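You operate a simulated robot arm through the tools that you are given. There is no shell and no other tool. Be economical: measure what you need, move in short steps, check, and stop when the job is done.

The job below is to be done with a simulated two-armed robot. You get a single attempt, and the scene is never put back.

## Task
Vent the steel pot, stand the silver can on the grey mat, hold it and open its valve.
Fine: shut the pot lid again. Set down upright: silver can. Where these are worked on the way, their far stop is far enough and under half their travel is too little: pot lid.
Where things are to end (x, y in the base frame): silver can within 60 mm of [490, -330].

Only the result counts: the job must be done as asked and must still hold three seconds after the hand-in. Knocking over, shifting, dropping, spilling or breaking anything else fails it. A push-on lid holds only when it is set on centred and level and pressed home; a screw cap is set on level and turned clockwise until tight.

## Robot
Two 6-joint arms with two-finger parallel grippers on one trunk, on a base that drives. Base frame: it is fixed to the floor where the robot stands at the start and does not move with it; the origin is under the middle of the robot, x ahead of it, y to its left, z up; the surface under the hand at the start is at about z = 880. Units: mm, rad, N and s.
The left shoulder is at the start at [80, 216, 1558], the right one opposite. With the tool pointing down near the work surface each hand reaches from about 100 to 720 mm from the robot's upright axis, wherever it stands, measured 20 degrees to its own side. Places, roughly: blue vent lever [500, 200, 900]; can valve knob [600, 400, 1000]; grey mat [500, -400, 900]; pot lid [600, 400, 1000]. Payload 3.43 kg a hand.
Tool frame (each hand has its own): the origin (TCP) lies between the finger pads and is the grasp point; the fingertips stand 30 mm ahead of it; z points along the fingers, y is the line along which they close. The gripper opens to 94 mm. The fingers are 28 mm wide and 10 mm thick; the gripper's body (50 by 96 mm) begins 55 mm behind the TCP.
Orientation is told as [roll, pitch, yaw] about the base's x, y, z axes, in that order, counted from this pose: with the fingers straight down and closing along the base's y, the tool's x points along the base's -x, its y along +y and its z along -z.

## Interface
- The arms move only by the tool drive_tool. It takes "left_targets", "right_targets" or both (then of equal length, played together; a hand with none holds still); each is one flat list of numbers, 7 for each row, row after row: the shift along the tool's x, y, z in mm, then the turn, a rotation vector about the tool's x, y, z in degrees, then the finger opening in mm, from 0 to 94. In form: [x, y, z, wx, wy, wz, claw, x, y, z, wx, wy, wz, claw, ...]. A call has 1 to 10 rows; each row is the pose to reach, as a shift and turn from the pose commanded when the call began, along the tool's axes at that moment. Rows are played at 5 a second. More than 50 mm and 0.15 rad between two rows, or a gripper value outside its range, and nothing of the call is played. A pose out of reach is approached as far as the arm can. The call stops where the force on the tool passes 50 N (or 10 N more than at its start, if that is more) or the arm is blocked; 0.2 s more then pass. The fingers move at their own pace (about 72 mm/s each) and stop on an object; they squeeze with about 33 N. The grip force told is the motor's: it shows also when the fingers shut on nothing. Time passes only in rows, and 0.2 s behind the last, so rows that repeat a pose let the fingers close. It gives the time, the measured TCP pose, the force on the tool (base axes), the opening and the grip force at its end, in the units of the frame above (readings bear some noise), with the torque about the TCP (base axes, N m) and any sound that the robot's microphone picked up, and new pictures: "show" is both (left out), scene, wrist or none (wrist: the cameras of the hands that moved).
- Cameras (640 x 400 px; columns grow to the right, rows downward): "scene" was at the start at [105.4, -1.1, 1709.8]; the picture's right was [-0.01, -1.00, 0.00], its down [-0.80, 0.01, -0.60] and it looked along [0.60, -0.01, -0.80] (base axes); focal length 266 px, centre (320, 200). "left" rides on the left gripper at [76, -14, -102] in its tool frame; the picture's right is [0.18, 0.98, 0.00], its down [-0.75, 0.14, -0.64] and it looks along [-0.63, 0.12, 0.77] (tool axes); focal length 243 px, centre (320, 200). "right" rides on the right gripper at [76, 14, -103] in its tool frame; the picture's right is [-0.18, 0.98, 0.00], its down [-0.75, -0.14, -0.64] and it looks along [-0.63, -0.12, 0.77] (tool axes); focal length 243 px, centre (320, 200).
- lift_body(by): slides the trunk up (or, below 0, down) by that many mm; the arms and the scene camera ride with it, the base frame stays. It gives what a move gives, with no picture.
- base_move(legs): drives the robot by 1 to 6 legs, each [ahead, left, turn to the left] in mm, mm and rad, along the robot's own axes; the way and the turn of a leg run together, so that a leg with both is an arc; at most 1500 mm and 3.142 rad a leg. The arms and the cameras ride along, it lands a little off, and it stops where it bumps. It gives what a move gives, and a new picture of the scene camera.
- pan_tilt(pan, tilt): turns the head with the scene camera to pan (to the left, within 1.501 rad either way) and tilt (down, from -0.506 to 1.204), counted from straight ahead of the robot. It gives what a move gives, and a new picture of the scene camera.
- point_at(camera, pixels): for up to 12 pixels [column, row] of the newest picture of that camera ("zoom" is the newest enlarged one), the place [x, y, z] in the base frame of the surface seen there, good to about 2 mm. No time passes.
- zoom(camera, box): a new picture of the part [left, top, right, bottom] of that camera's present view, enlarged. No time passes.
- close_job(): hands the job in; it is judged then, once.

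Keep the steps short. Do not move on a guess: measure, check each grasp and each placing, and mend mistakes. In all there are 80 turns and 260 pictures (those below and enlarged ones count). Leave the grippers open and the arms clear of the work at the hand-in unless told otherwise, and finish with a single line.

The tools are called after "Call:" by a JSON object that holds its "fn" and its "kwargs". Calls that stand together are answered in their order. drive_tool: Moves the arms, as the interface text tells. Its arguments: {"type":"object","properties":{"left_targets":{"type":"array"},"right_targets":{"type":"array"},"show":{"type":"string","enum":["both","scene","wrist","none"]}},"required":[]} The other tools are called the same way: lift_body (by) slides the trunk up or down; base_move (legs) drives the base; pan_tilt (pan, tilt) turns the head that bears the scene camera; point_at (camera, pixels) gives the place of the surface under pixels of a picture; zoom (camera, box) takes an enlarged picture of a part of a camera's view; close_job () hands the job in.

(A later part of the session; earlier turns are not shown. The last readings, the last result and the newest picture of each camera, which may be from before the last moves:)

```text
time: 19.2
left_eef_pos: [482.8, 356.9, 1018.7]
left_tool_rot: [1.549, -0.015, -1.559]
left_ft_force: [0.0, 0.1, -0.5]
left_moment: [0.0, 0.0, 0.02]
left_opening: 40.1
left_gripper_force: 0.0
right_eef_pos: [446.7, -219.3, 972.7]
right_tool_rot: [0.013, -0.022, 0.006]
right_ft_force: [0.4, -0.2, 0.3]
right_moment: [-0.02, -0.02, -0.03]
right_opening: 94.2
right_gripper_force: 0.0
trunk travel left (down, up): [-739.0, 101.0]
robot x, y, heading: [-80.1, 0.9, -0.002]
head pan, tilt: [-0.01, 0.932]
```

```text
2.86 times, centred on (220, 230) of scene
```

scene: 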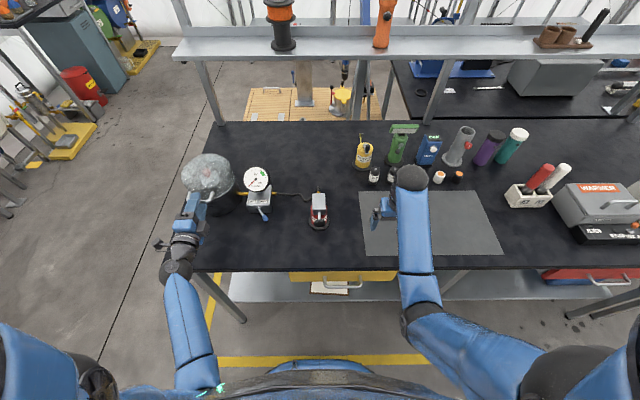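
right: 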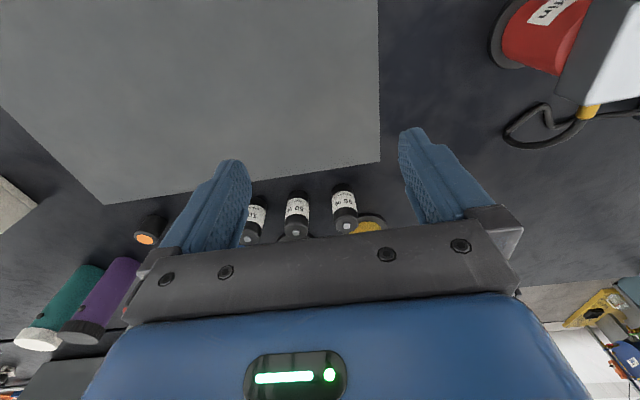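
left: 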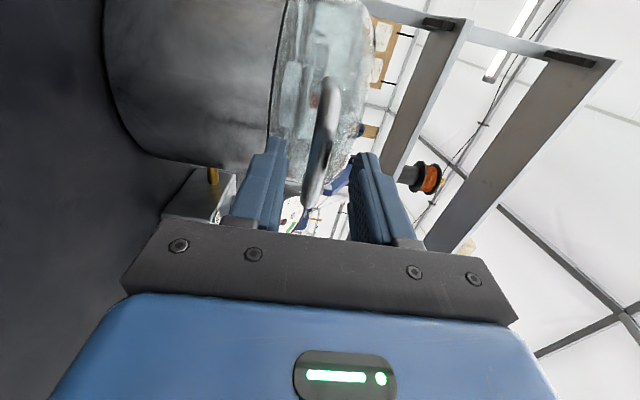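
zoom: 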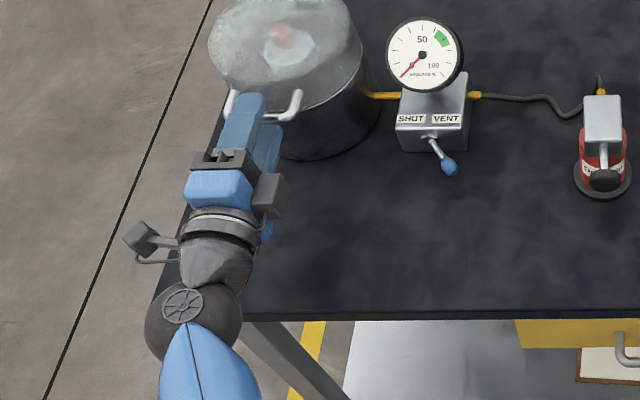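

The bar is caged, with room to the glass. I close the fingers loosely to 18 mm and start lifting along the estimated hinge arc for the first 20°.

Call:
{"fn": "drive_tool", "kwargs": {"left_targets": [0, 0, 0, 0, 0, 0, 18, 0, 0, 0, 0, 0, 0, 18, 0, 15, 3, 0, 0, 0, 18, 0, 32, 8, 0, 0, 0, 18, 0, 48, 14, 0, 0, 0, 18, 0, 63, 20, 0, 0, 0, 18], "show": "both"}}

Call:
{"fn": "zoom", "kwargs": {"camera": "scene", "box": [140, 120, 300, 260]}}

```text
time: 20.6
left_eef_pos: [504.3, 358.1, 1080.1]
left_tool_rot: [1.55, -0.014, -1.56]
left_ft_force: [0.3, 1.2, -2.2]
left_moment: [0.02, 0.01, -0.03]
left_opening: 18.7
left_gripper_force: 1.0
right_eef_pos: [445.9, -220.0, 974.5]
right_tool_rot: [0.012, -0.023, 0.006]
right_ft_force: [-0.8, 0.1, 0.3]
right_moment: [-0.01, -0.01, 0.0]
right_opening: 94.2
right_gripper_force: 0.0
trunk travel left (down, up): [-739.0, 101.0]
robot x, y, heading: [-78.1, -0.2, 0.006]
head pan, tilt: [-0.01, 0.932]
```

scene: 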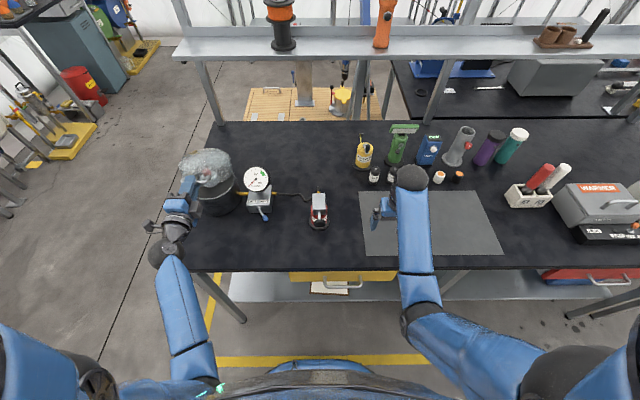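
left: 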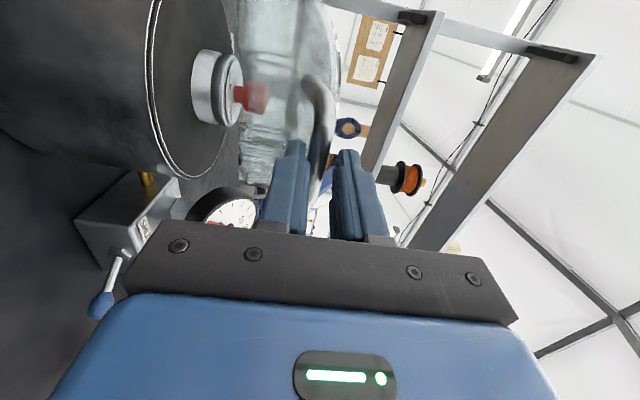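

```text
2.86 times, centred on (220, 190) of scene
```

zoom: 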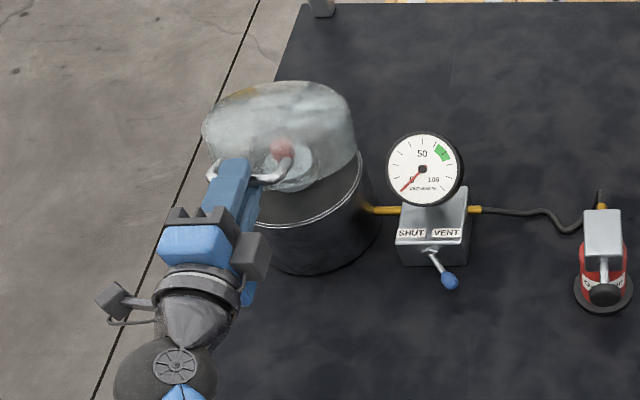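

The lid swings on its hinge with about 2 N. I continue the arc to about 70°.

Call:
{"fn": "drive_tool", "kwargs": {"left_targets": [0, 14, 9, 0, 0, 0, 18, 0, 27, 19, 0, 0, 0, 18, 0, 39, 30, 0, 0, 0, 18, 0, 51, 41, 0, 0, 0, 18, 0, 62, 54, 0, 0, 0, 18, 0, 71, 68, 0, 0, 0, 18, 0, 79, 82, 0, 0, 0, 18, 0, 86, 97, 0, 0, 0, 18, 0, 91, 113, 0, 0, 0, 18, 0, 96, 129, 0, 0, 0, 18], "show": "both"}}

Call:
{"fn": "zoom", "kwargs": {"camera": "scene", "box": [140, 120, 300, 260]}}

```text
time: 22.8
left_eef_pos: [634.7, 361.4, 1174.1]
left_tool_rot: [1.552, -0.016, -1.559]
left_ft_force: [-0.3, 0.8, 0.1]
left_moment: [-0.02, 0.0, 0.0]
left_opening: 18.0
left_gripper_force: 0.0
right_eef_pos: [446.8, -219.6, 973.1]
right_tool_rot: [0.015, -0.024, 0.005]
right_ft_force: [0.9, -0.5, 0.2]
right_moment: [0.02, 0.01, -0.01]
right_opening: 93.9
right_gripper_force: 0.2
trunk travel left (down, up): [-739.0, 101.0]
robot x, y, heading: [-78.5, -0.4, -0.001]
head pan, tilt: [-0.01, 0.932]
```

scene: 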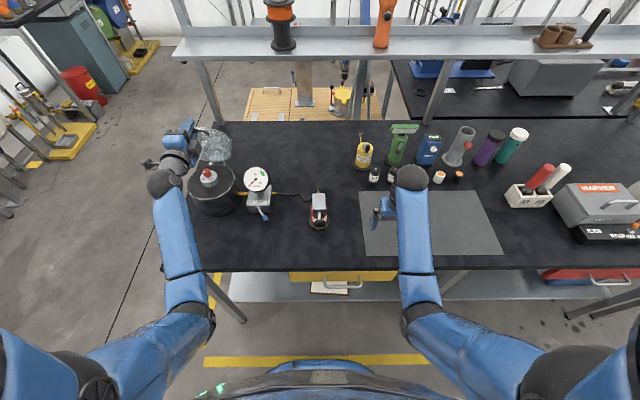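
left: 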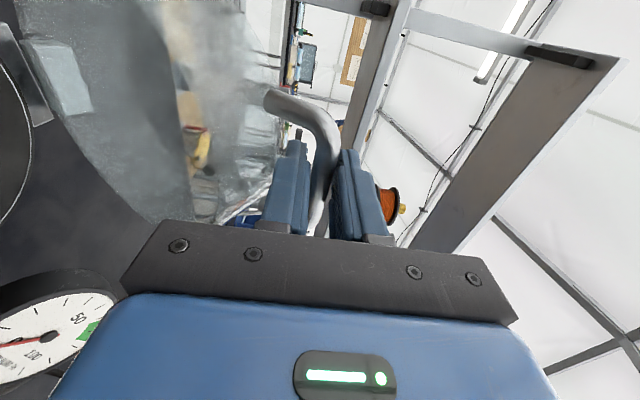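

```text
2.86 times, centred on (220, 190) of scene
```

zoom: 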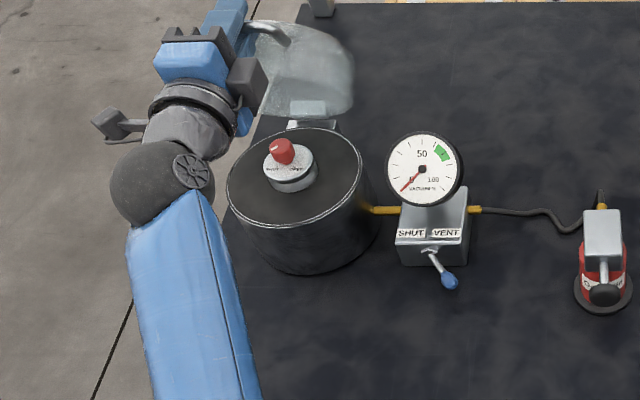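

The can is exposed and the lid is at about 70°. I push on toward its far stop.

Call:
{"fn": "drive_tool", "kwargs": {"left_targets": [0, 3, 16, 0, 0, 0, 18, 0, 5, 33, 0, 0, 0, 18, 0, 6, 49, 0, 0, 0, 18, 0, 5, 66, 0, 0, 0, 18, 0, 2, 82, 0, 0, 0, 18, 0, -2, 98, 0, 0, 0, 18], "show": "both"}}

Call:
{"fn": "zoom", "kwargs": {"camera": "scene", "box": [140, 120, 300, 260]}}

```text
time: 24.2
left_eef_pos: [729.6, 363.0, 1179.8]
left_tool_rot: [1.565, -0.012, -1.557]
left_ft_force: [0.9, 3.1, 29.5]
left_moment: [0.29, 0.68, -0.5]
left_opening: 23.4
left_gripper_force: 15.8
right_eef_pos: [442.7, -220.1, 975.3]
right_tool_rot: [0.014, -0.026, 0.005]
right_ft_force: [0.6, 0.2, -0.4]
right_moment: [-0.01, 0.02, 0.0]
right_opening: 93.9
right_gripper_force: 0.0
trunk travel left (down, up): [-739.0, 101.0]
robot x, y, heading: [-76.5, -0.4, 0.005]
head pan, tilt: [-0.01, 0.932]
```

scene: 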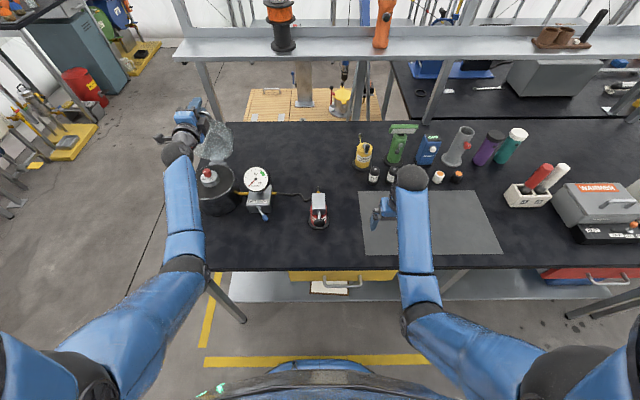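
left: 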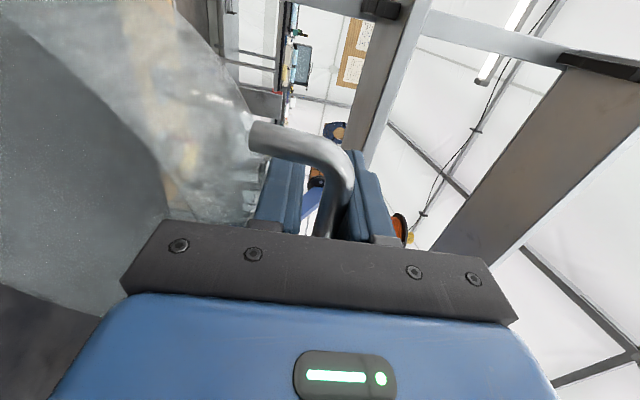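

```text
2.86 times, centred on (220, 190) of scene
```

zoom: 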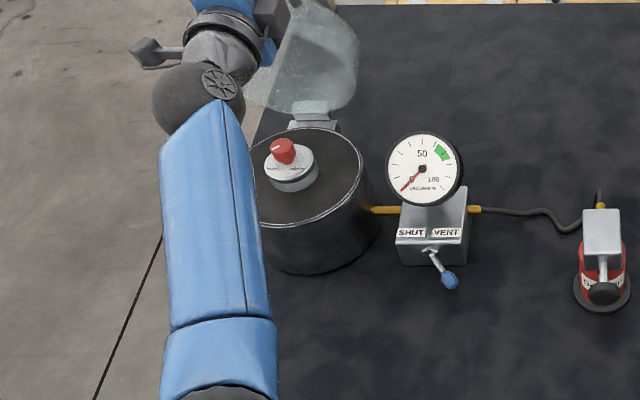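

The upper finger carries 29 N, so the bar's circle lies a little higher than my path. I open the cage to 36 mm and rise slightly to relieve it, then look.

Call:
{"fn": "drive_tool", "kwargs": {"left_targets": [0, 4, 0, 0, 0, 0, 30, 0, 6, 0, 0, 0, 0, 36, 0, 6, 0, 0, 0, 0, 36], "show": "wrist"}}

Call:
{"fn": "point_at", "kwargs": {"camera": "left", "pixels": [[255, 138], [300, 145], [345, 190], [335, 165], [325, 230], [60, 200], [120, 100], [200, 60]]}}

```text
time: 25.0
left_eef_pos: [729.3, 361.6, 1179.4]
left_tool_rot: [1.555, -0.013, -1.559]
left_ft_force: [3.0, 2.4, 19.8]
left_moment: [0.0, -0.02, 0.02]
left_opening: 24.9
left_gripper_force: 0.0
right_eef_pos: [443.7, -221.1, 974.7]
right_tool_rot: [0.014, -0.025, 0.006]
right_ft_force: [0.0, 0.1, -0.4]
right_moment: [-0.02, 0.01, -0.01]
right_opening: 94.0
right_gripper_force: 0.0
trunk travel left (down, up): [-739.0, 101.0]
robot x, y, heading: [-77.3, 1.4, -0.007]
head pan, tilt: [-0.01, 0.932]
```

left: 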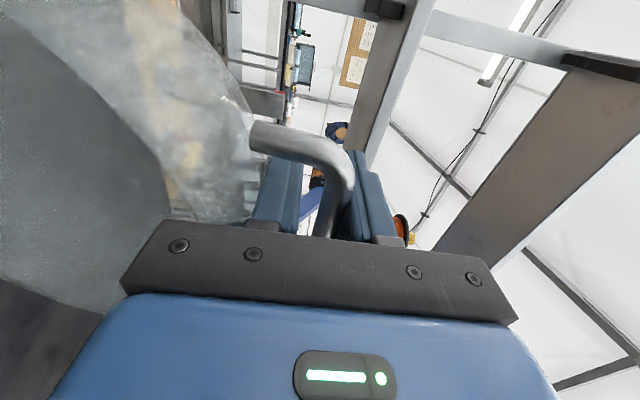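

```text
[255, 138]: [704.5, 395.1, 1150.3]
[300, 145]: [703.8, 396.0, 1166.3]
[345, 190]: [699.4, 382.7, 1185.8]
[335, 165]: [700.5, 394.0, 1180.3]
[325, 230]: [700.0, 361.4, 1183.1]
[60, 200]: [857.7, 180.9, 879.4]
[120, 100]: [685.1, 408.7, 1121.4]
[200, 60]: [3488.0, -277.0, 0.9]
```

The bar has slid 28 mm toward the palm (bar at x 700, z 1184), so the lid stands at about 85°, and the lower finger rests on the glass wall. I close onto the bar to grip it, then push gently forward.

Call:
{"fn": "drive_tool", "kwargs": {"left_targets": [0, 0, 0, 0, 0, 0, 12, 0, -1, 0, 0, 0, 0, 0, 0, -1, 0, 0, 0, 0, 0, 0, -1, 8, 0, 0, 0, 0, 0, -1, 16, 0, 0, 0, 0, 0, -2, 24, 0, 0, 0, 0], "show": "wrist"}}

Call:
{"fn": "point_at", "kwargs": {"camera": "left", "pixels": [[255, 138], [300, 145], [345, 190], [335, 165], [325, 230], [120, 100]]}}

```text
time: 26.4
left_eef_pos: [752.8, 360.8, 1181.7]
left_tool_rot: [1.559, -0.011, -1.558]
left_ft_force: [-2.4, 3.0, 26.9]
left_moment: [1.07, 1.91, -0.1]
left_opening: 16.5
left_gripper_force: 45.5
right_eef_pos: [443.3, -220.5, 976.1]
right_tool_rot: [0.014, -0.027, 0.005]
right_ft_force: [-0.4, 0.3, 0.0]
right_moment: [-0.02, -0.03, -0.02]
right_opening: 93.9
right_gripper_force: 0.0
trunk travel left (down, up): [-739.0, 101.0]
robot x, y, heading: [-79.5, 2.3, -0.003]
head pan, tilt: [-0.01, 0.932]
```

left: 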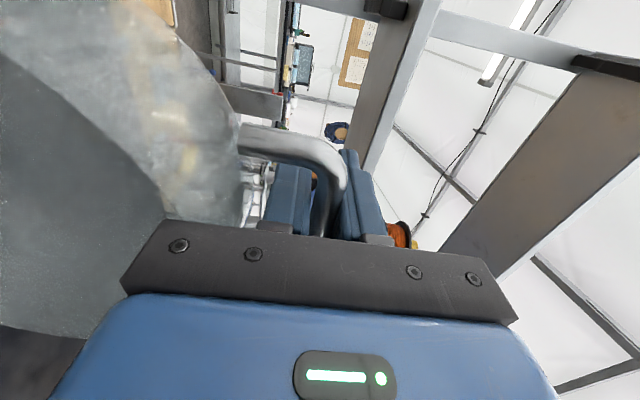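

```text
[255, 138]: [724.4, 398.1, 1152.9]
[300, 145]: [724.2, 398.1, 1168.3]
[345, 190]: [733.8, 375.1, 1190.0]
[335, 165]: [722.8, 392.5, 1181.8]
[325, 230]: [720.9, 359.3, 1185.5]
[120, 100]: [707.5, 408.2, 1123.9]
```

Gripped now: the bar moved on to x≈724 (about 93°). I continue, slightly higher, until the stop shows.

Call:
{"fn": "drive_tool", "kwargs": {"left_targets": [0, 5, 2, 0, 0, 0, 0, 0, 5, 10, 0, 0, 0, 0, 0, 4, 18, 0, 0, 0, 0, 0, 3, 26, 0, 0, 0, 0, 0, 1, 34, 0, 0, 0, 0], "show": "wrist"}}

Call:
{"fn": "point_at", "kwargs": {"camera": "left", "pixels": [[300, 140], [335, 165], [325, 220], [120, 100]]}}

```text
time: 27.6
left_eef_pos: [788.2, 362.7, 1169.4]
left_tool_rot: [1.544, -0.018, -1.562]
left_ft_force: [-15.4, -3.4, -10.3]
left_moment: [0.55, 2.21, -1.09]
left_opening: 17.2
left_gripper_force: 44.9
right_eef_pos: [444.3, -218.9, 974.3]
right_tool_rot: [0.016, -0.022, 0.005]
right_ft_force: [-0.4, -0.8, -0.4]
right_moment: [0.01, -0.01, 0.0]
right_opening: 94.1
right_gripper_force: 0.0
trunk travel left (down, up): [-739.0, 101.0]
robot x, y, heading: [-76.0, -0.2, -0.006]
head pan, tilt: [-0.01, 0.932]
```

left: 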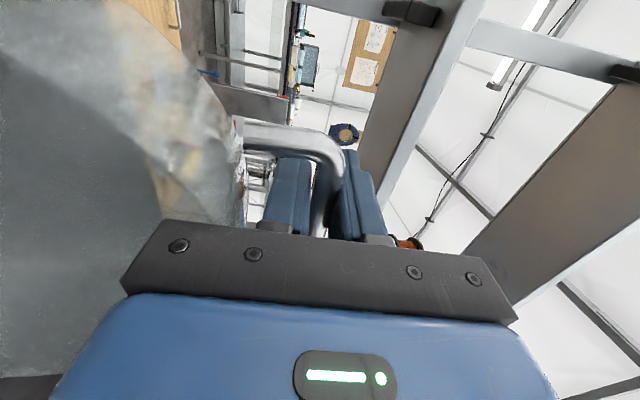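

```text
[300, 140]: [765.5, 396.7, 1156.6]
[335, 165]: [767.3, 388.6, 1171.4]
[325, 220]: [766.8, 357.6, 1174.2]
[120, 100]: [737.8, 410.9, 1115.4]
```

The bar is at x 769, about 105°, past vertical, and resistance is rising, so the lid is near its stop. I open to 24 mm and check that it stays while withdrawing a little.

Call:
{"fn": "drive_tool", "kwargs": {"left_targets": [0, 3, -2, 0, 0, 0, 20, 0, 4, -4, 0, 0, 0, 24, 0, 4, -10, 0, 0, 0, 25, 0, 4, -20, 0, 0, 0, 25], "show": "wrist"}}

Call:
{"fn": "zoom", "kwargs": {"camera": "scene", "box": [140, 80, 300, 220]}}

```text
time: 28.6
left_eef_pos: [772.4, 363.9, 1180.3]
left_tool_rot: [1.554, -0.015, -1.558]
left_ft_force: [0.2, -0.9, -3.6]
left_moment: [0.04, -0.06, 0.06]
left_opening: 26.6
left_gripper_force: 2.3
right_eef_pos: [446.2, -218.8, 973.5]
right_tool_rot: [0.012, -0.021, 0.006]
right_ft_force: [-0.3, -0.2, -0.9]
right_moment: [0.02, 0.0, -0.02]
right_opening: 94.2
right_gripper_force: 0.1
trunk travel left (down, up): [-739.0, 101.0]
robot x, y, heading: [-75.4, -2.9, 0.0]
head pan, tilt: [-0.01, 0.932]
```

left: 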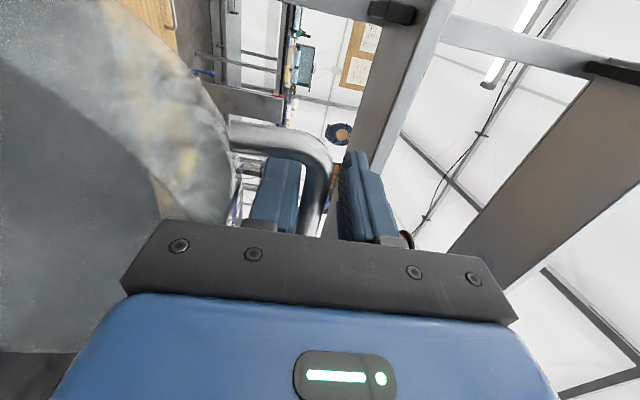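

```text
2.86 times, centred on (220, 150) of scene
```

zoom: 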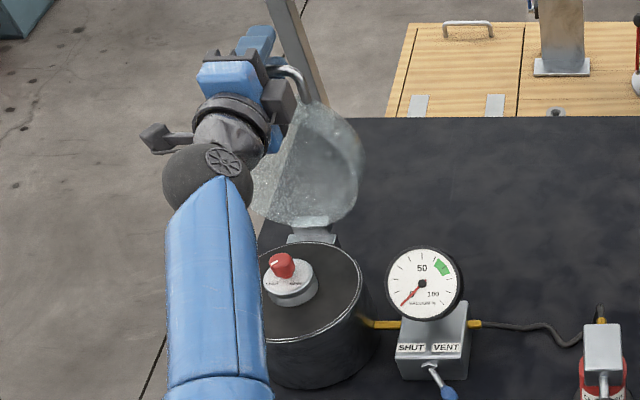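

Call:
{"fn": "drive_tool", "kwargs": {"left_targets": [0, -3, -10, 0, 0, 0, 28, 0, -3, -25, 0, 0, 0, 28, 0, -3, -45, 0, 0, 0, 28, 0, -3, -70, 0, 0, 0, 28, 0, -3, -100, 0, 0, 0, 28, 0, -3, -140, 0, 0, 0, 40, 0, -3, -180, 0, 0, 0, 60], "show": "both"}}

Call:
{"fn": "zoom", "kwargs": {"camera": "scene", "box": [140, 80, 300, 220]}}

```text
time: 30.2
left_eef_pos: [588.3, 360.2, 1181.5]
left_tool_rot: [1.552, -0.014, -1.558]
left_ft_force: [-0.1, -0.1, 0.4]
left_moment: [0.03, 0.06, -0.01]
left_opening: 59.8
left_gripper_force: 0.1
right_eef_pos: [444.6, -220.5, 974.5]
right_tool_rot: [0.015, -0.024, 0.006]
right_ft_force: [0.6, 0.5, -0.2]
right_moment: [0.02, -0.02, 0.0]
right_opening: 94.1
right_gripper_force: 0.1
trunk travel left (down, up): [-739.0, 101.0]
robot x, y, heading: [-78.8, 1.0, -0.001]
head pan, tilt: [-0.01, 0.932]
```

scene: 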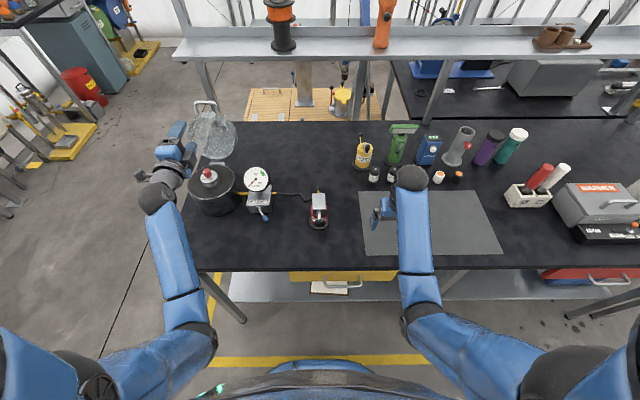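
left: 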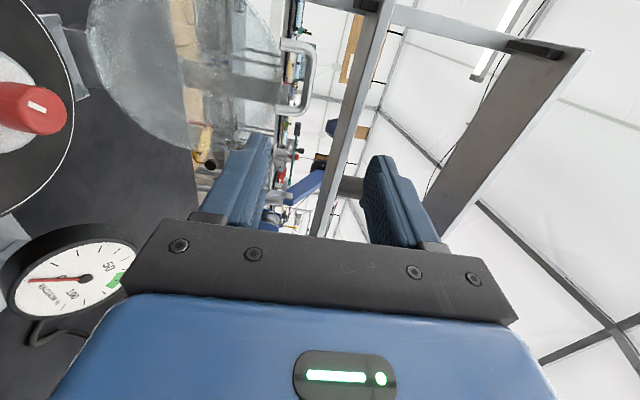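

```text
2.86 times, centred on (220, 150) of scene
```

zoom: 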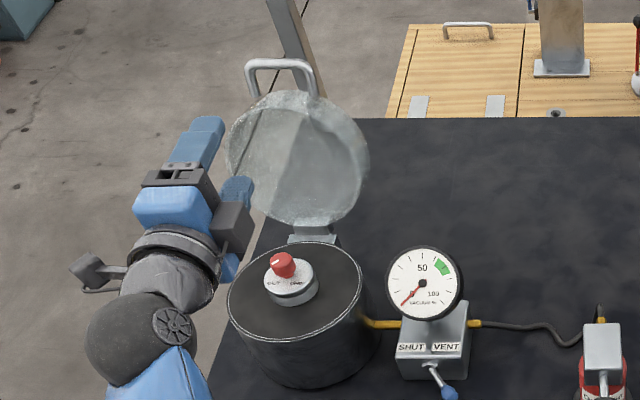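

The lid stays open. I zoom in and measure the can, its knob and the surface around it.

Call:
{"fn": "zoom", "kwargs": {"camera": "scene", "box": [185, 155, 245, 225]}}

Call:
{"fn": "point_at", "kwargs": {"camera": "scene", "pixels": [[208, 173], [209, 178], [201, 182], [218, 182], [210, 186], [200, 195], [225, 190], [210, 200], [195, 178], [229, 172], [233, 185], [214, 212]]}}

```text
5.71 times, centred on (215, 190) of scene
```

zoom: 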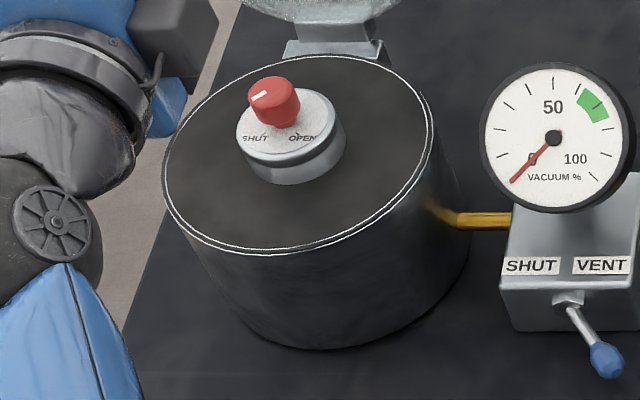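

```text
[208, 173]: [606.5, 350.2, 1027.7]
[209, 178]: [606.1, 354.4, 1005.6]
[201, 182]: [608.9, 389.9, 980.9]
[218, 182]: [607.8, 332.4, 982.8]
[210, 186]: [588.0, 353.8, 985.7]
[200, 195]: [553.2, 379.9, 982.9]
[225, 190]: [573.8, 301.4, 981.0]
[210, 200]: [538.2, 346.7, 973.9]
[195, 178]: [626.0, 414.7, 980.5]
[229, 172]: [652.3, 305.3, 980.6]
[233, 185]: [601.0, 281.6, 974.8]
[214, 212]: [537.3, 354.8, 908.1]
```

Call:
{"fn": "point_at", "kwargs": {"camera": "zoom", "pixels": [[285, 153], [285, 165], [285, 178], [242, 135], [340, 120], [320, 95], [345, 140], [272, 85], [250, 95], [297, 100], [275, 122], [240, 150]]}}

Call:
{"fn": "zoom", "kwargs": {"camera": "scene", "box": [198, 165, 222, 190]}}

```text
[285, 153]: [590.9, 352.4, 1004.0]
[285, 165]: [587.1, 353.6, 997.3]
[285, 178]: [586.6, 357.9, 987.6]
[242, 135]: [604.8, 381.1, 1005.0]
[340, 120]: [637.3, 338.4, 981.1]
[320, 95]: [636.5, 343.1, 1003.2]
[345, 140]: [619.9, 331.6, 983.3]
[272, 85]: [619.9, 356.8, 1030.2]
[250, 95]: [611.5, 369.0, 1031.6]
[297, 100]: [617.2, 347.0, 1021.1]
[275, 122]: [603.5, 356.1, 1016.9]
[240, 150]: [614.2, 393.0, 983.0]
```

```text
16.00 times, centred on (210, 178) of scene
```

zoom: 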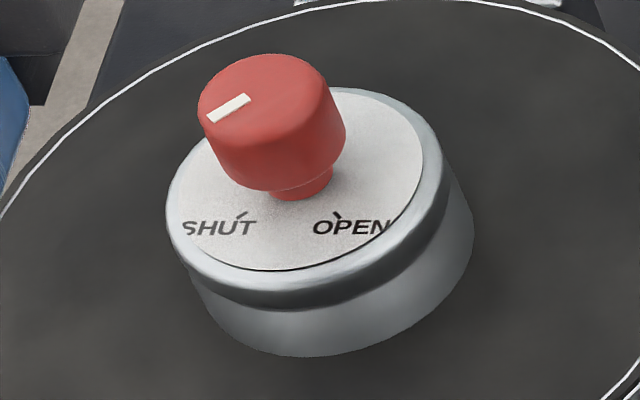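

The can's top is about 50 mm wide, centred near [612, 357], 24 mm above the plate at z 981. The knob is on top with its pointer at SHUT, and OPEN is about 90° counter-clockwise. I turn the left hand back to point down.

Call:
{"fn": "drive_tool", "kwargs": {"left_targets": [0, 0, -6, 4.9, 4.9, -4.9, 60, 0, 0, -12, 9.8, 9.8, -9.8, 60, 0, 0, -18, 14.7, 14.7, -14.7, 70, 0, 0, -24, 19.6, 19.6, -19.6, 80, 0, 0, -30, 24.5, 24.5, -24.5, 85, 0, 0, -36, 29.4, 29.4, -29.4, 85, 0, 0, -42, 34.3, 34.3, -34.3, 85, 0, 0, -48, 39.2, 39.2, -39.2, 85, 0, 0, -54, 44.1, 44.1, -44.1, 85, 0, 0, -60, 49, 49, -49, 85], "show": "none"}}

Call:
{"fn": "drive_tool", "kwargs": {"left_targets": [0, 0, 0, 4.9, 4.9, -4.9, 85, 0, 0, 0, 9.8, 9.8, -9.8, 85, 0, 0, 0, 14.7, 14.7, -14.7, 85, 0, 0, 0, 19.8, 19.8, -19.8, 85], "show": "both"}}

```text
time: 32.4
left_eef_pos: [537.3, 361.7, 1172.0]
left_tool_rot: [0.396, -0.264, -0.403]
left_ft_force: [-0.7, 0.0, -0.2]
left_moment: [-0.01, -0.01, -0.01]
left_opening: 85.1
left_gripper_force: 0.1
left hand out of reach, approached as far as the arm can: row 10
right_eef_pos: [446.6, -219.5, 973.1]
right_tool_rot: [0.012, -0.024, 0.006]
right_ft_force: [0.4, -0.2, 0.2]
right_moment: [-0.02, -0.01, 0.0]
right_opening: 93.9
right_gripper_force: 0.0
trunk travel left (down, up): [-739.0, 101.0]
robot x, y, heading: [-76.9, -1.2, 0.002]
head pan, tilt: [-0.01, 0.932]
```

```text
refused: row 4 steps farther than a row can; nothing moved
```

Call:
{"fn": "drive_tool", "kwargs": {"left_targets": [-10, 0, 0, 4.7, 4.7, -4.7, 85, -20, 0, 0, 9.4, 9.4, -9.4, 85, -30, 0, 0, 14, 14, -14, 85, -40, 0, 0, 18.3, 18.3, -18.3, 85], "show": "none"}}

```text
time: 33.4
left_eef_pos: [622.7, 357.3, 1158.5]
left_tool_rot: [0.017, -0.014, -0.022]
left_ft_force: [0.2, 0.6, -0.3]
left_moment: [0.01, -0.03, 0.02]
left_opening: 85.2
left_gripper_force: 0.1
left hand out of reach, approached as far as the arm can: row 1, 2, 3, 4
right_eef_pos: [446.5, -220.9, 972.7]
right_tool_rot: [0.014, -0.022, 0.005]
right_ft_force: [-0.9, 0.0, -0.9]
right_moment: [0.0, 0.02, -0.01]
right_opening: 94.0
right_gripper_force: 0.0
trunk travel left (down, up): [-739.0, 101.0]
robot x, y, heading: [-77.7, -0.5, 0.004]
head pan, tilt: [-0.01, 0.932]
```

The hand now points down over the can. I trim the tilt, move to x 612 and descend to z 1085, above the knob, to check alignment.

Call:
{"fn": "drive_tool", "kwargs": {"left_targets": [5, 0, 25, 1, 0.8, -1.2, 85, 11, 0, 50, 1, 0.8, -1.2, 85, 11, 0, 73, 1, 0.8, -1.2, 85], "show": "wrist"}}

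Call:
{"fn": "point_at", "kwargs": {"camera": "left", "pixels": [[320, 150], [320, 180], [320, 200], [290, 180], [350, 180], [300, 120]]}}

```text
time: 34.2
left_eef_pos: [613.9, 359.5, 1082.5]
left_tool_rot: [0.0, 0.0, -0.004]
left_ft_force: [0.4, -0.6, 0.1]
left_moment: [0.01, 0.02, 0.01]
left_opening: 85.0
left_gripper_force: 0.0
right_eef_pos: [446.5, -220.0, 972.9]
right_tool_rot: [0.014, -0.021, 0.006]
right_ft_force: [0.1, 1.0, 0.3]
right_moment: [0.02, -0.01, 0.02]
right_opening: 94.1
right_gripper_force: 0.0
trunk travel left (down, up): [-739.0, 101.0]
robot x, y, heading: [-79.4, -2.1, -0.0]
head pan, tilt: [-0.01, 0.932]
```

left: 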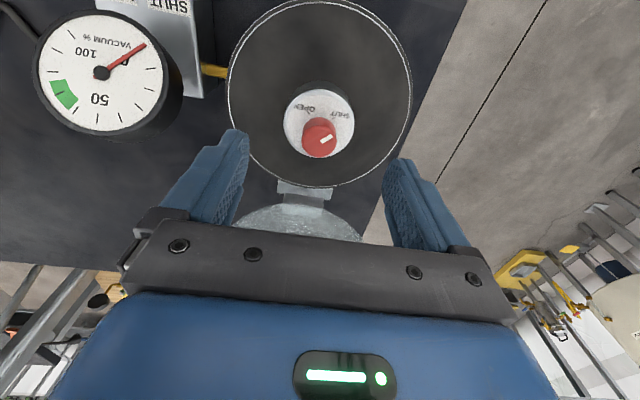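

```text
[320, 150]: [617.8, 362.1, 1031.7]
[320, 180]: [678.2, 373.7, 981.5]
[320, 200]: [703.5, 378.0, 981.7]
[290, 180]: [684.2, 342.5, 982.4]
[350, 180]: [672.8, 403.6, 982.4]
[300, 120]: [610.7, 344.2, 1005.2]
```

Call:
{"fn": "point_at", "kwargs": {"camera": "left", "pixels": [[287, 122], [351, 118], [318, 92], [340, 145], [290, 135], [318, 140], [304, 142], [335, 138], [319, 158]]}}

```text
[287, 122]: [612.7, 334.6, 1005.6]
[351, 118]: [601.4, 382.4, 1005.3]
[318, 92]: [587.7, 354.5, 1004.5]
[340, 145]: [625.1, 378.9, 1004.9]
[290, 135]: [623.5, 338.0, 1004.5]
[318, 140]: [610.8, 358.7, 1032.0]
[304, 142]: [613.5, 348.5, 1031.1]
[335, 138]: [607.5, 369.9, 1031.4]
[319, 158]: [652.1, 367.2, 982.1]
```

The can's circle centre is [612, 359] with radius 25, and the hand is centred over it. I descend to z 1014 (tips just above the plate at 981) and close.

Call:
{"fn": "drive_tool", "kwargs": {"left_targets": [2, 0, 25, 0, 0, 0, 85, 2, 0, 50, 0, 0, 0, 80, 2, 0, 68, 0, 0, 0, 75], "show": "wrist"}}

Call:
{"fn": "drive_tool", "kwargs": {"left_targets": [0, 0, 0, 0, 0, 0, 55, 0, 0, 0, 0, 0, 0, 40, 0, 0, 0, 0, 0, 0, 30, 0, 0, 0, 0, 0, 0, 30], "show": "wrist"}}

```text
time: 35.0
left_eef_pos: [613.3, 359.7, 1014.4]
left_tool_rot: [0.003, -0.002, -0.002]
left_ft_force: [0.1, -0.6, 0.5]
left_moment: [-0.02, 0.01, 0.0]
left_opening: 75.1
left_gripper_force: 0.1
right_eef_pos: [445.0, -219.4, 972.7]
right_tool_rot: [0.014, -0.024, 0.006]
right_ft_force: [-0.1, 0.3, 0.3]
right_moment: [0.01, -0.01, -0.02]
right_opening: 93.9
right_gripper_force: 0.0
trunk travel left (down, up): [-739.0, 101.0]
robot x, y, heading: [-77.9, 0.5, -0.001]
head pan, tilt: [-0.01, 0.932]
```

left: 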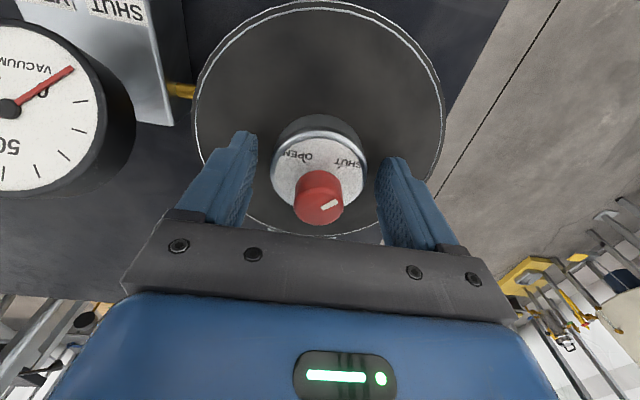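

```text
time: 36.0
left_eef_pos: [613.0, 359.3, 1016.6]
left_tool_rot: [0.003, -0.002, -0.001]
left_ft_force: [-0.3, 0.0, -0.3]
left_moment: [-0.24, -0.01, -0.03]
left_opening: 55.2
left_gripper_force: 33.0
right_eef_pos: [445.6, -218.2, 973.1]
right_tool_rot: [0.014, -0.022, 0.006]
right_ft_force: [-0.8, 0.6, 0.1]
right_moment: [0.03, -0.01, -0.01]
right_opening: 93.9
right_gripper_force: 0.1
trunk travel left (down, up): [-739.0, 101.0]
robot x, y, heading: [-80.5, -3.5, -0.003]
head pan, tilt: [-0.01, 0.932]
```

left: 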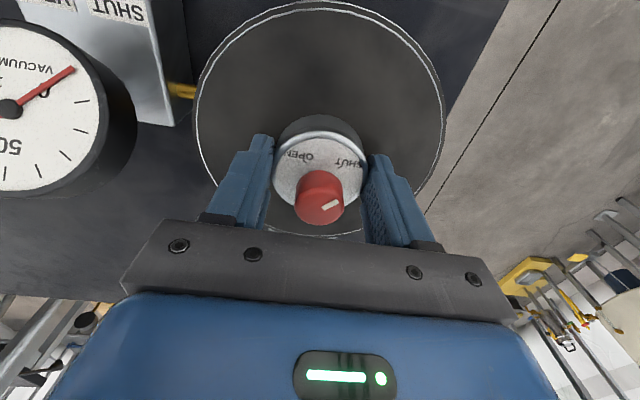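

Firm grip at 55 mm opening with 33 N. I lift straight up with the trunk by 100 mm.

Call:
{"fn": "lift_body", "kwargs": {"by": 100}}

Call:
{"fn": "zoom", "kwargs": {"camera": "scene", "box": [160, 130, 300, 260]}}

Call:
{"fn": "zoom", "kwargs": {"camera": "left", "box": [0, 0, 640, 400]}}

```text
time: 37.3
left_eef_pos: [611.7, 360.0, 1115.9]
left_tool_rot: [0.002, 0.0, -0.001]
left_ft_force: [0.6, 1.3, -4.9]
left_moment: [0.02, 0.01, -0.02]
left_opening: 55.2
left_gripper_force: 32.6
right_eef_pos: [447.5, -219.9, 1072.7]
right_tool_rot: [0.013, -0.021, 0.005]
right_ft_force: [-0.4, -0.6, -0.1]
right_moment: [-0.03, 0.01, -0.01]
right_opening: 94.1
right_gripper_force: 0.1
trunk travel left (down, up): [-839.0, 1.0]
robot x, y, heading: [-81.3, -2.7, -0.006]
head pan, tilt: [-0.01, 0.932]
```

```text
3.08 times, centred on (230, 195) of scene
```

zoom: 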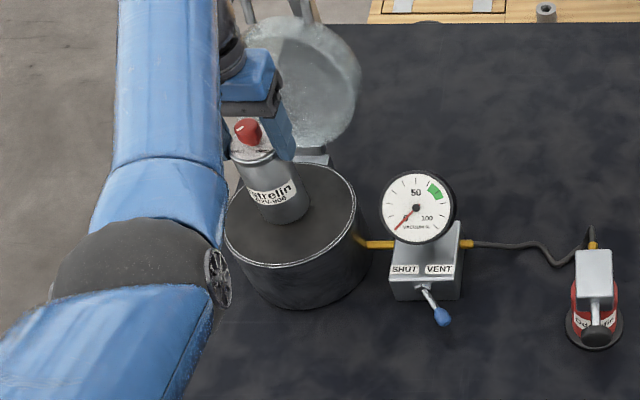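

```text
1.00 times, centred on (320, 200) of left (not enlarged: the box is as wide or as high as the picture)
```

zoom: 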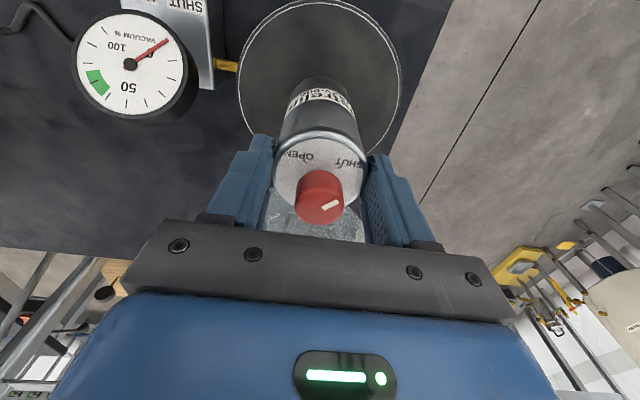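

Lifted, weight about 5 N. I raise another 50 mm with the arm and measure the can's bottom.

Call:
{"fn": "drive_tool", "kwargs": {"left_targets": [0, 0, -17, 0, 0, 0, 30, 0, 0, -34, 0, 0, 0, 30, 0, 0, -50, 0, 0, 0, 30], "show": "scene"}}

Call:
{"fn": "zoom", "kwargs": {"camera": "scene", "box": [180, 120, 260, 200]}}

```text
time: 38.1
left_eef_pos: [613.5, 359.3, 1164.9]
left_tool_rot: [0.002, 0.0, -0.001]
left_ft_force: [0.5, -0.1, -5.1]
left_moment: [0.01, 0.01, 0.0]
left_opening: 55.3
left_gripper_force: 32.7
right_eef_pos: [447.1, -218.6, 1073.1]
right_tool_rot: [0.011, -0.022, 0.005]
right_ft_force: [0.5, 0.6, 0.1]
right_moment: [0.0, -0.01, 0.0]
right_opening: 93.9
right_gripper_force: 0.1
trunk travel left (down, up): [-839.0, 1.0]
robot x, y, heading: [-79.2, -0.7, -0.005]
head pan, tilt: [-0.01, 0.932]
```

scene: 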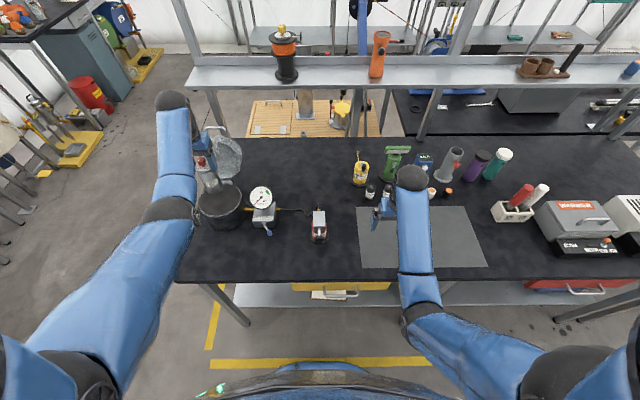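

```text
5.00 times, centred on (220, 160) of scene
```

zoom: 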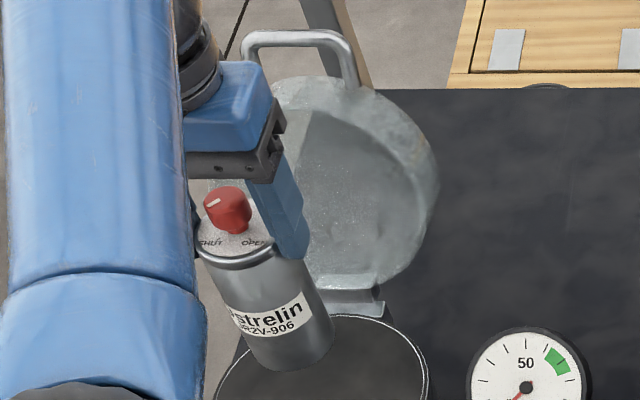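

Call:
{"fn": "point_at", "kwargs": {"camera": "zoom", "pixels": [[285, 370], [262, 362], [320, 350], [240, 268], [225, 190], [230, 235], [300, 390], [285, 340]]}}

```text
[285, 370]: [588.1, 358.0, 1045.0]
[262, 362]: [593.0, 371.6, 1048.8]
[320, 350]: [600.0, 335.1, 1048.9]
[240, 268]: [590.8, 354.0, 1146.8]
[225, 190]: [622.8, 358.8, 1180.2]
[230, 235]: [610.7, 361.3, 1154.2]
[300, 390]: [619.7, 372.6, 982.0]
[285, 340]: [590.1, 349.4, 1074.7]
```

The can's bottom is 121 mm below the TCP, so I'll place with TCP at z≈1002. I raise and retract the can a bit, then drive the base 330 mm to the right, passing well above gauge and pump.

Call:
{"fn": "drive_tool", "kwargs": {"left_targets": [20, 0, -10, 0, 0, 0, 30, 40, 0, -20, 0, 0, 0, 30, 60, 0, -30, 0, 0, 0, 30], "show": "none"}}

Call:
{"fn": "base_move", "kwargs": {"legs": [[0, -330, 0]]}}

```text
time: 38.9
left_eef_pos: [574.8, 363.8, 1179.6]
left_tool_rot: [0.002, 0.0, -0.002]
left_ft_force: [0.3, 0.8, -5.4]
left_moment: [0.01, -0.02, -0.03]
left_opening: 55.7
left_gripper_force: 33.1
left hand out of reach, approached as far as the arm can: row 2, 3
right_eef_pos: [445.4, -219.8, 1073.3]
right_tool_rot: [0.013, -0.021, 0.004]
right_ft_force: [-0.2, -0.5, 0.0]
right_moment: [0.01, 0.0, -0.02]
right_opening: 93.8
right_gripper_force: 0.1
trunk travel left (down, up): [-839.0, 1.0]
robot x, y, heading: [-78.4, 3.0, -0.002]
head pan, tilt: [-0.01, 0.932]
```

```text
time: 41.1
left_eef_pos: [575.6, 45.7, 1177.7]
left_tool_rot: [-0.003, -0.001, -0.002]
left_ft_force: [0.2, 0.0, -5.0]
left_moment: [-0.03, 0.0, -0.01]
left_opening: 55.1
left_gripper_force: 32.4
right_eef_pos: [446.5, -538.6, 1075.0]
right_tool_rot: [0.01, -0.022, 0.004]
right_ft_force: [0.7, 0.8, -0.5]
right_moment: [0.0, 0.03, -0.04]
right_opening: 94.1
right_gripper_force: 0.1
trunk travel left (down, up): [-839.0, 1.0]
robot x, y, heading: [-77.7, -321.7, 0.001]
head pan, tilt: [-0.01, 0.932]
```

scene: 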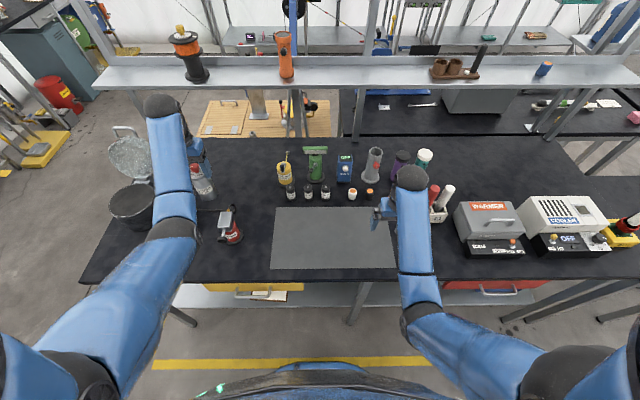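

I carry the can to above [490, -330], keeping it high.

Call:
{"fn": "drive_tool", "kwargs": {"left_targets": [0, -42, 5, 0, 0, 0, 30, 0, -84, 10, 0, 0, 0, 30, 0, -126, 15, 0, 0, 0, 30, 10, -168, 20, 0, 0, 0, 30, 22, -210, 25, 0, 0, 0, 30, 35, -252, 30, 0, 0, 0, 30, 50, -294, 35, 0, 0, 0, 30, 67, -335, 45, 0, 0, 0, 30, 85, -375, 60, 0, 0, 0, 30], "show": "scene"}}

```text
time: 43.1
left_eef_pos: [486.6, -334.0, 1120.1]
left_tool_rot: [0.005, -0.002, -0.002]
left_ft_force: [0.2, 0.2, -5.2]
left_moment: [-0.01, 0.02, 0.0]
left_opening: 55.2
left_gripper_force: 32.9
left hand out of reach, approached as far as the arm can: row 1, 2, 3, 4, 5, 6, 7, 8
right_eef_pos: [444.0, -543.1, 1073.2]
right_tool_rot: [0.016, -0.022, 0.003]
right_ft_force: [-0.6, -0.6, -1.0]
right_moment: [0.01, -0.02, -0.01]
right_opening: 93.9
right_gripper_force: 0.1
trunk travel left (down, up): [-839.0, 1.0]
robot x, y, heading: [-74.8, -320.2, -0.001]
head pan, tilt: [-0.01, 0.932]
```

scene: 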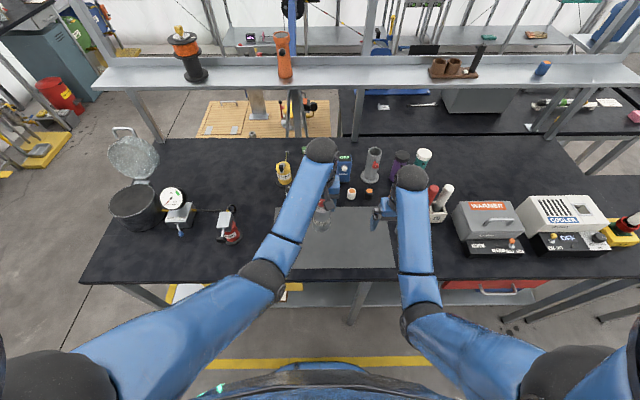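

Over the mat at [487, -334]. I descend to just above contact (expected at TCP z≈1001).

Call:
{"fn": "drive_tool", "kwargs": {"left_targets": [0, 0, 40, 0, 0, 0, 30, 0, 0, 80, 0, 0, 0, 30, 0, 0, 105, 0, 0, 0, 30, 0, 0, 113, 0, 0, 0, 30, 0, 0, 117, 0, 0, 0, 30, 0, 0, 120, 0, 0, 0, 30], "show": "both"}}

Call:
{"fn": "zoom", "kwargs": {"camera": "scene", "box": [280, 180, 370, 260]}}

```text
time: 44.5
left_eef_pos: [488.6, -331.6, 1003.2]
left_tool_rot: [0.0, -0.01, 0.001]
left_ft_force: [0.0, 3.5, 25.8]
left_moment: [0.49, 0.06, 0.03]
left_opening: 55.4
left_gripper_force: 32.8
right_eef_pos: [443.2, -541.5, 1076.8]
right_tool_rot: [0.013, -0.024, 0.006]
right_ft_force: [0.6, 0.5, -0.3]
right_moment: [0.01, 0.01, -0.02]
right_opening: 94.1
right_gripper_force: 0.1
trunk travel left (down, up): [-839.0, 1.0]
robot x, y, heading: [-78.8, -322.0, 0.002]
head pan, tilt: [-0.01, 0.932]
```

scene: 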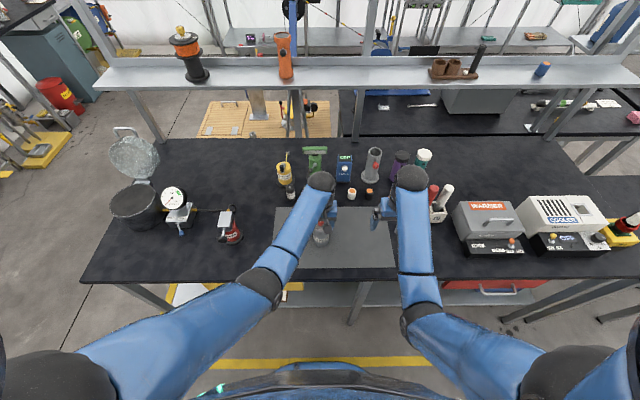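
left: 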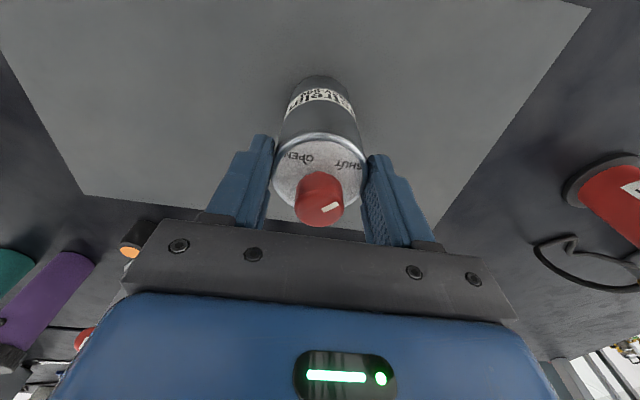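

```text
5.00 times, centred on (325, 220) of scene
```

zoom: 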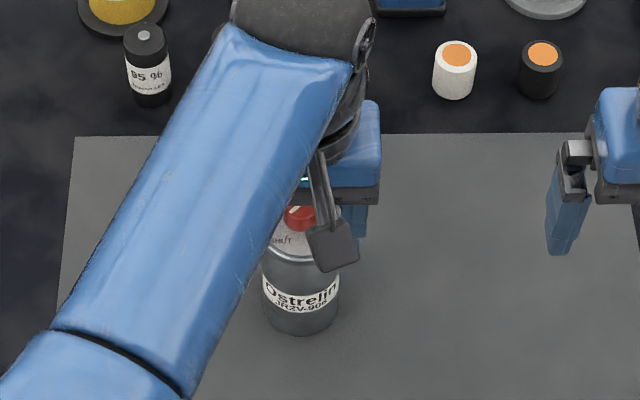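

The can is seated on the mat (26 N contact). I relieve the pressure, open wide and rise straight up.

Call:
{"fn": "drive_tool", "kwargs": {"left_targets": [0, 0, -2, 0, 0, 0, 56, 0, 0, -2, 0, 0, 0, 70, 0, 0, -2, 0, 0, 0, 90, 0, 0, -35, 0, 0, 0, 90, 0, 0, -75, 0, 0, 0, 90, 0, 0, -115, 0, 0, 0, 90], "show": "wrist"}}

Call:
{"fn": "point_at", "kwargs": {"camera": "left", "pixels": [[319, 130], [290, 110], [345, 110], [318, 90], [318, 70], [318, 50]]}}

```text
time: 45.9
left_eef_pos: [488.2, -334.1, 1114.9]
left_tool_rot: [0.001, 0.0, -0.001]
left_ft_force: [-0.2, 0.8, -0.2]
left_moment: [-0.01, 0.0, -0.04]
left_opening: 90.0
left_gripper_force: 0.1
right_eef_pos: [445.7, -541.7, 1074.2]
right_tool_rot: [0.012, -0.024, 0.004]
right_ft_force: [-0.8, 0.9, 0.0]
right_moment: [0.02, -0.02, -0.02]
right_opening: 94.0
right_gripper_force: 0.2
trunk travel left (down, up): [-839.0, 1.0]
robot x, y, heading: [-79.8, -321.0, -0.001]
head pan, tilt: [-0.01, 0.932]
```

left: 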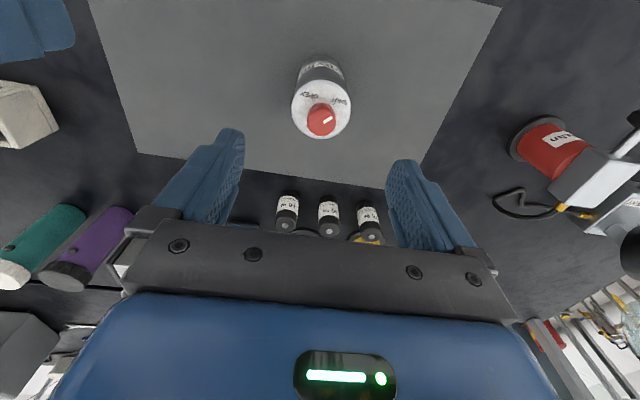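

```text
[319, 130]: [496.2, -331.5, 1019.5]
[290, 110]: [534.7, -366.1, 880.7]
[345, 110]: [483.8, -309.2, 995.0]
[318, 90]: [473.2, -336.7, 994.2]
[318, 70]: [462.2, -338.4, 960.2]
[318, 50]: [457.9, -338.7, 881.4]
```

The can stands upright at about [488, -333]. To hold it, the left hand will come from the front, pitched to 30° below horizontal, gripping the body around z≈950 and leaving the top free for the right hand. I pitch while retreating.

Call:
{"fn": "drive_tool", "kwargs": {"left_targets": [25, 0, 0, 0, -8.5, 0, 90, 50, 0, 0, 0, -17, 0, 90, 75, 0, 0, 0, -25.5, 0, 90, 100, 0, 0, 0, -34, 0, 90, 125, 0, 0, 0, -42.5, 0, 90, 150, 0, 0, 0, -51, 0, 90, 170, 0, 0, 0, -59.5, 0, 90, 150, 0, 35, 0, -60, 0, 90, 127, 0, 70, 0, -60, 0, 90, 104, 0, 105, 0, -60, 0, 90], "show": "both"}}

```text
time: 48.1
left_eef_pos: [385.8, -333.7, 1012.5]
left_tool_rot: [0.001, -1.048, -0.007]
left_ft_force: [0.6, -0.3, 0.4]
left_moment: [0.0, 0.0, -0.01]
left_opening: 89.7
left_gripper_force: 0.1
right_eef_pos: [447.1, -542.7, 1073.5]
right_tool_rot: [0.014, -0.023, 0.005]
right_ft_force: [0.1, -0.3, -0.3]
right_moment: [0.03, -0.01, 0.0]
right_opening: 94.0
right_gripper_force: 0.0
trunk travel left (down, up): [-839.0, 1.0]
robot x, y, heading: [-75.7, -320.7, -0.004]
head pan, tilt: [-0.01, 0.932]
```

scene: 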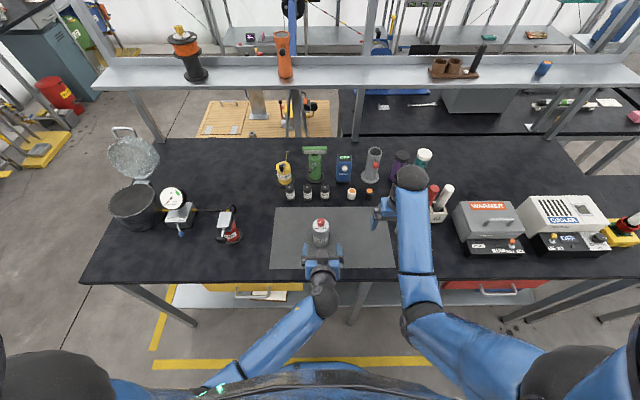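
left: 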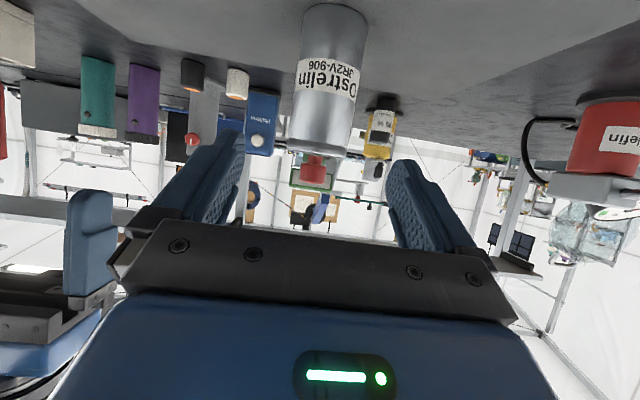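

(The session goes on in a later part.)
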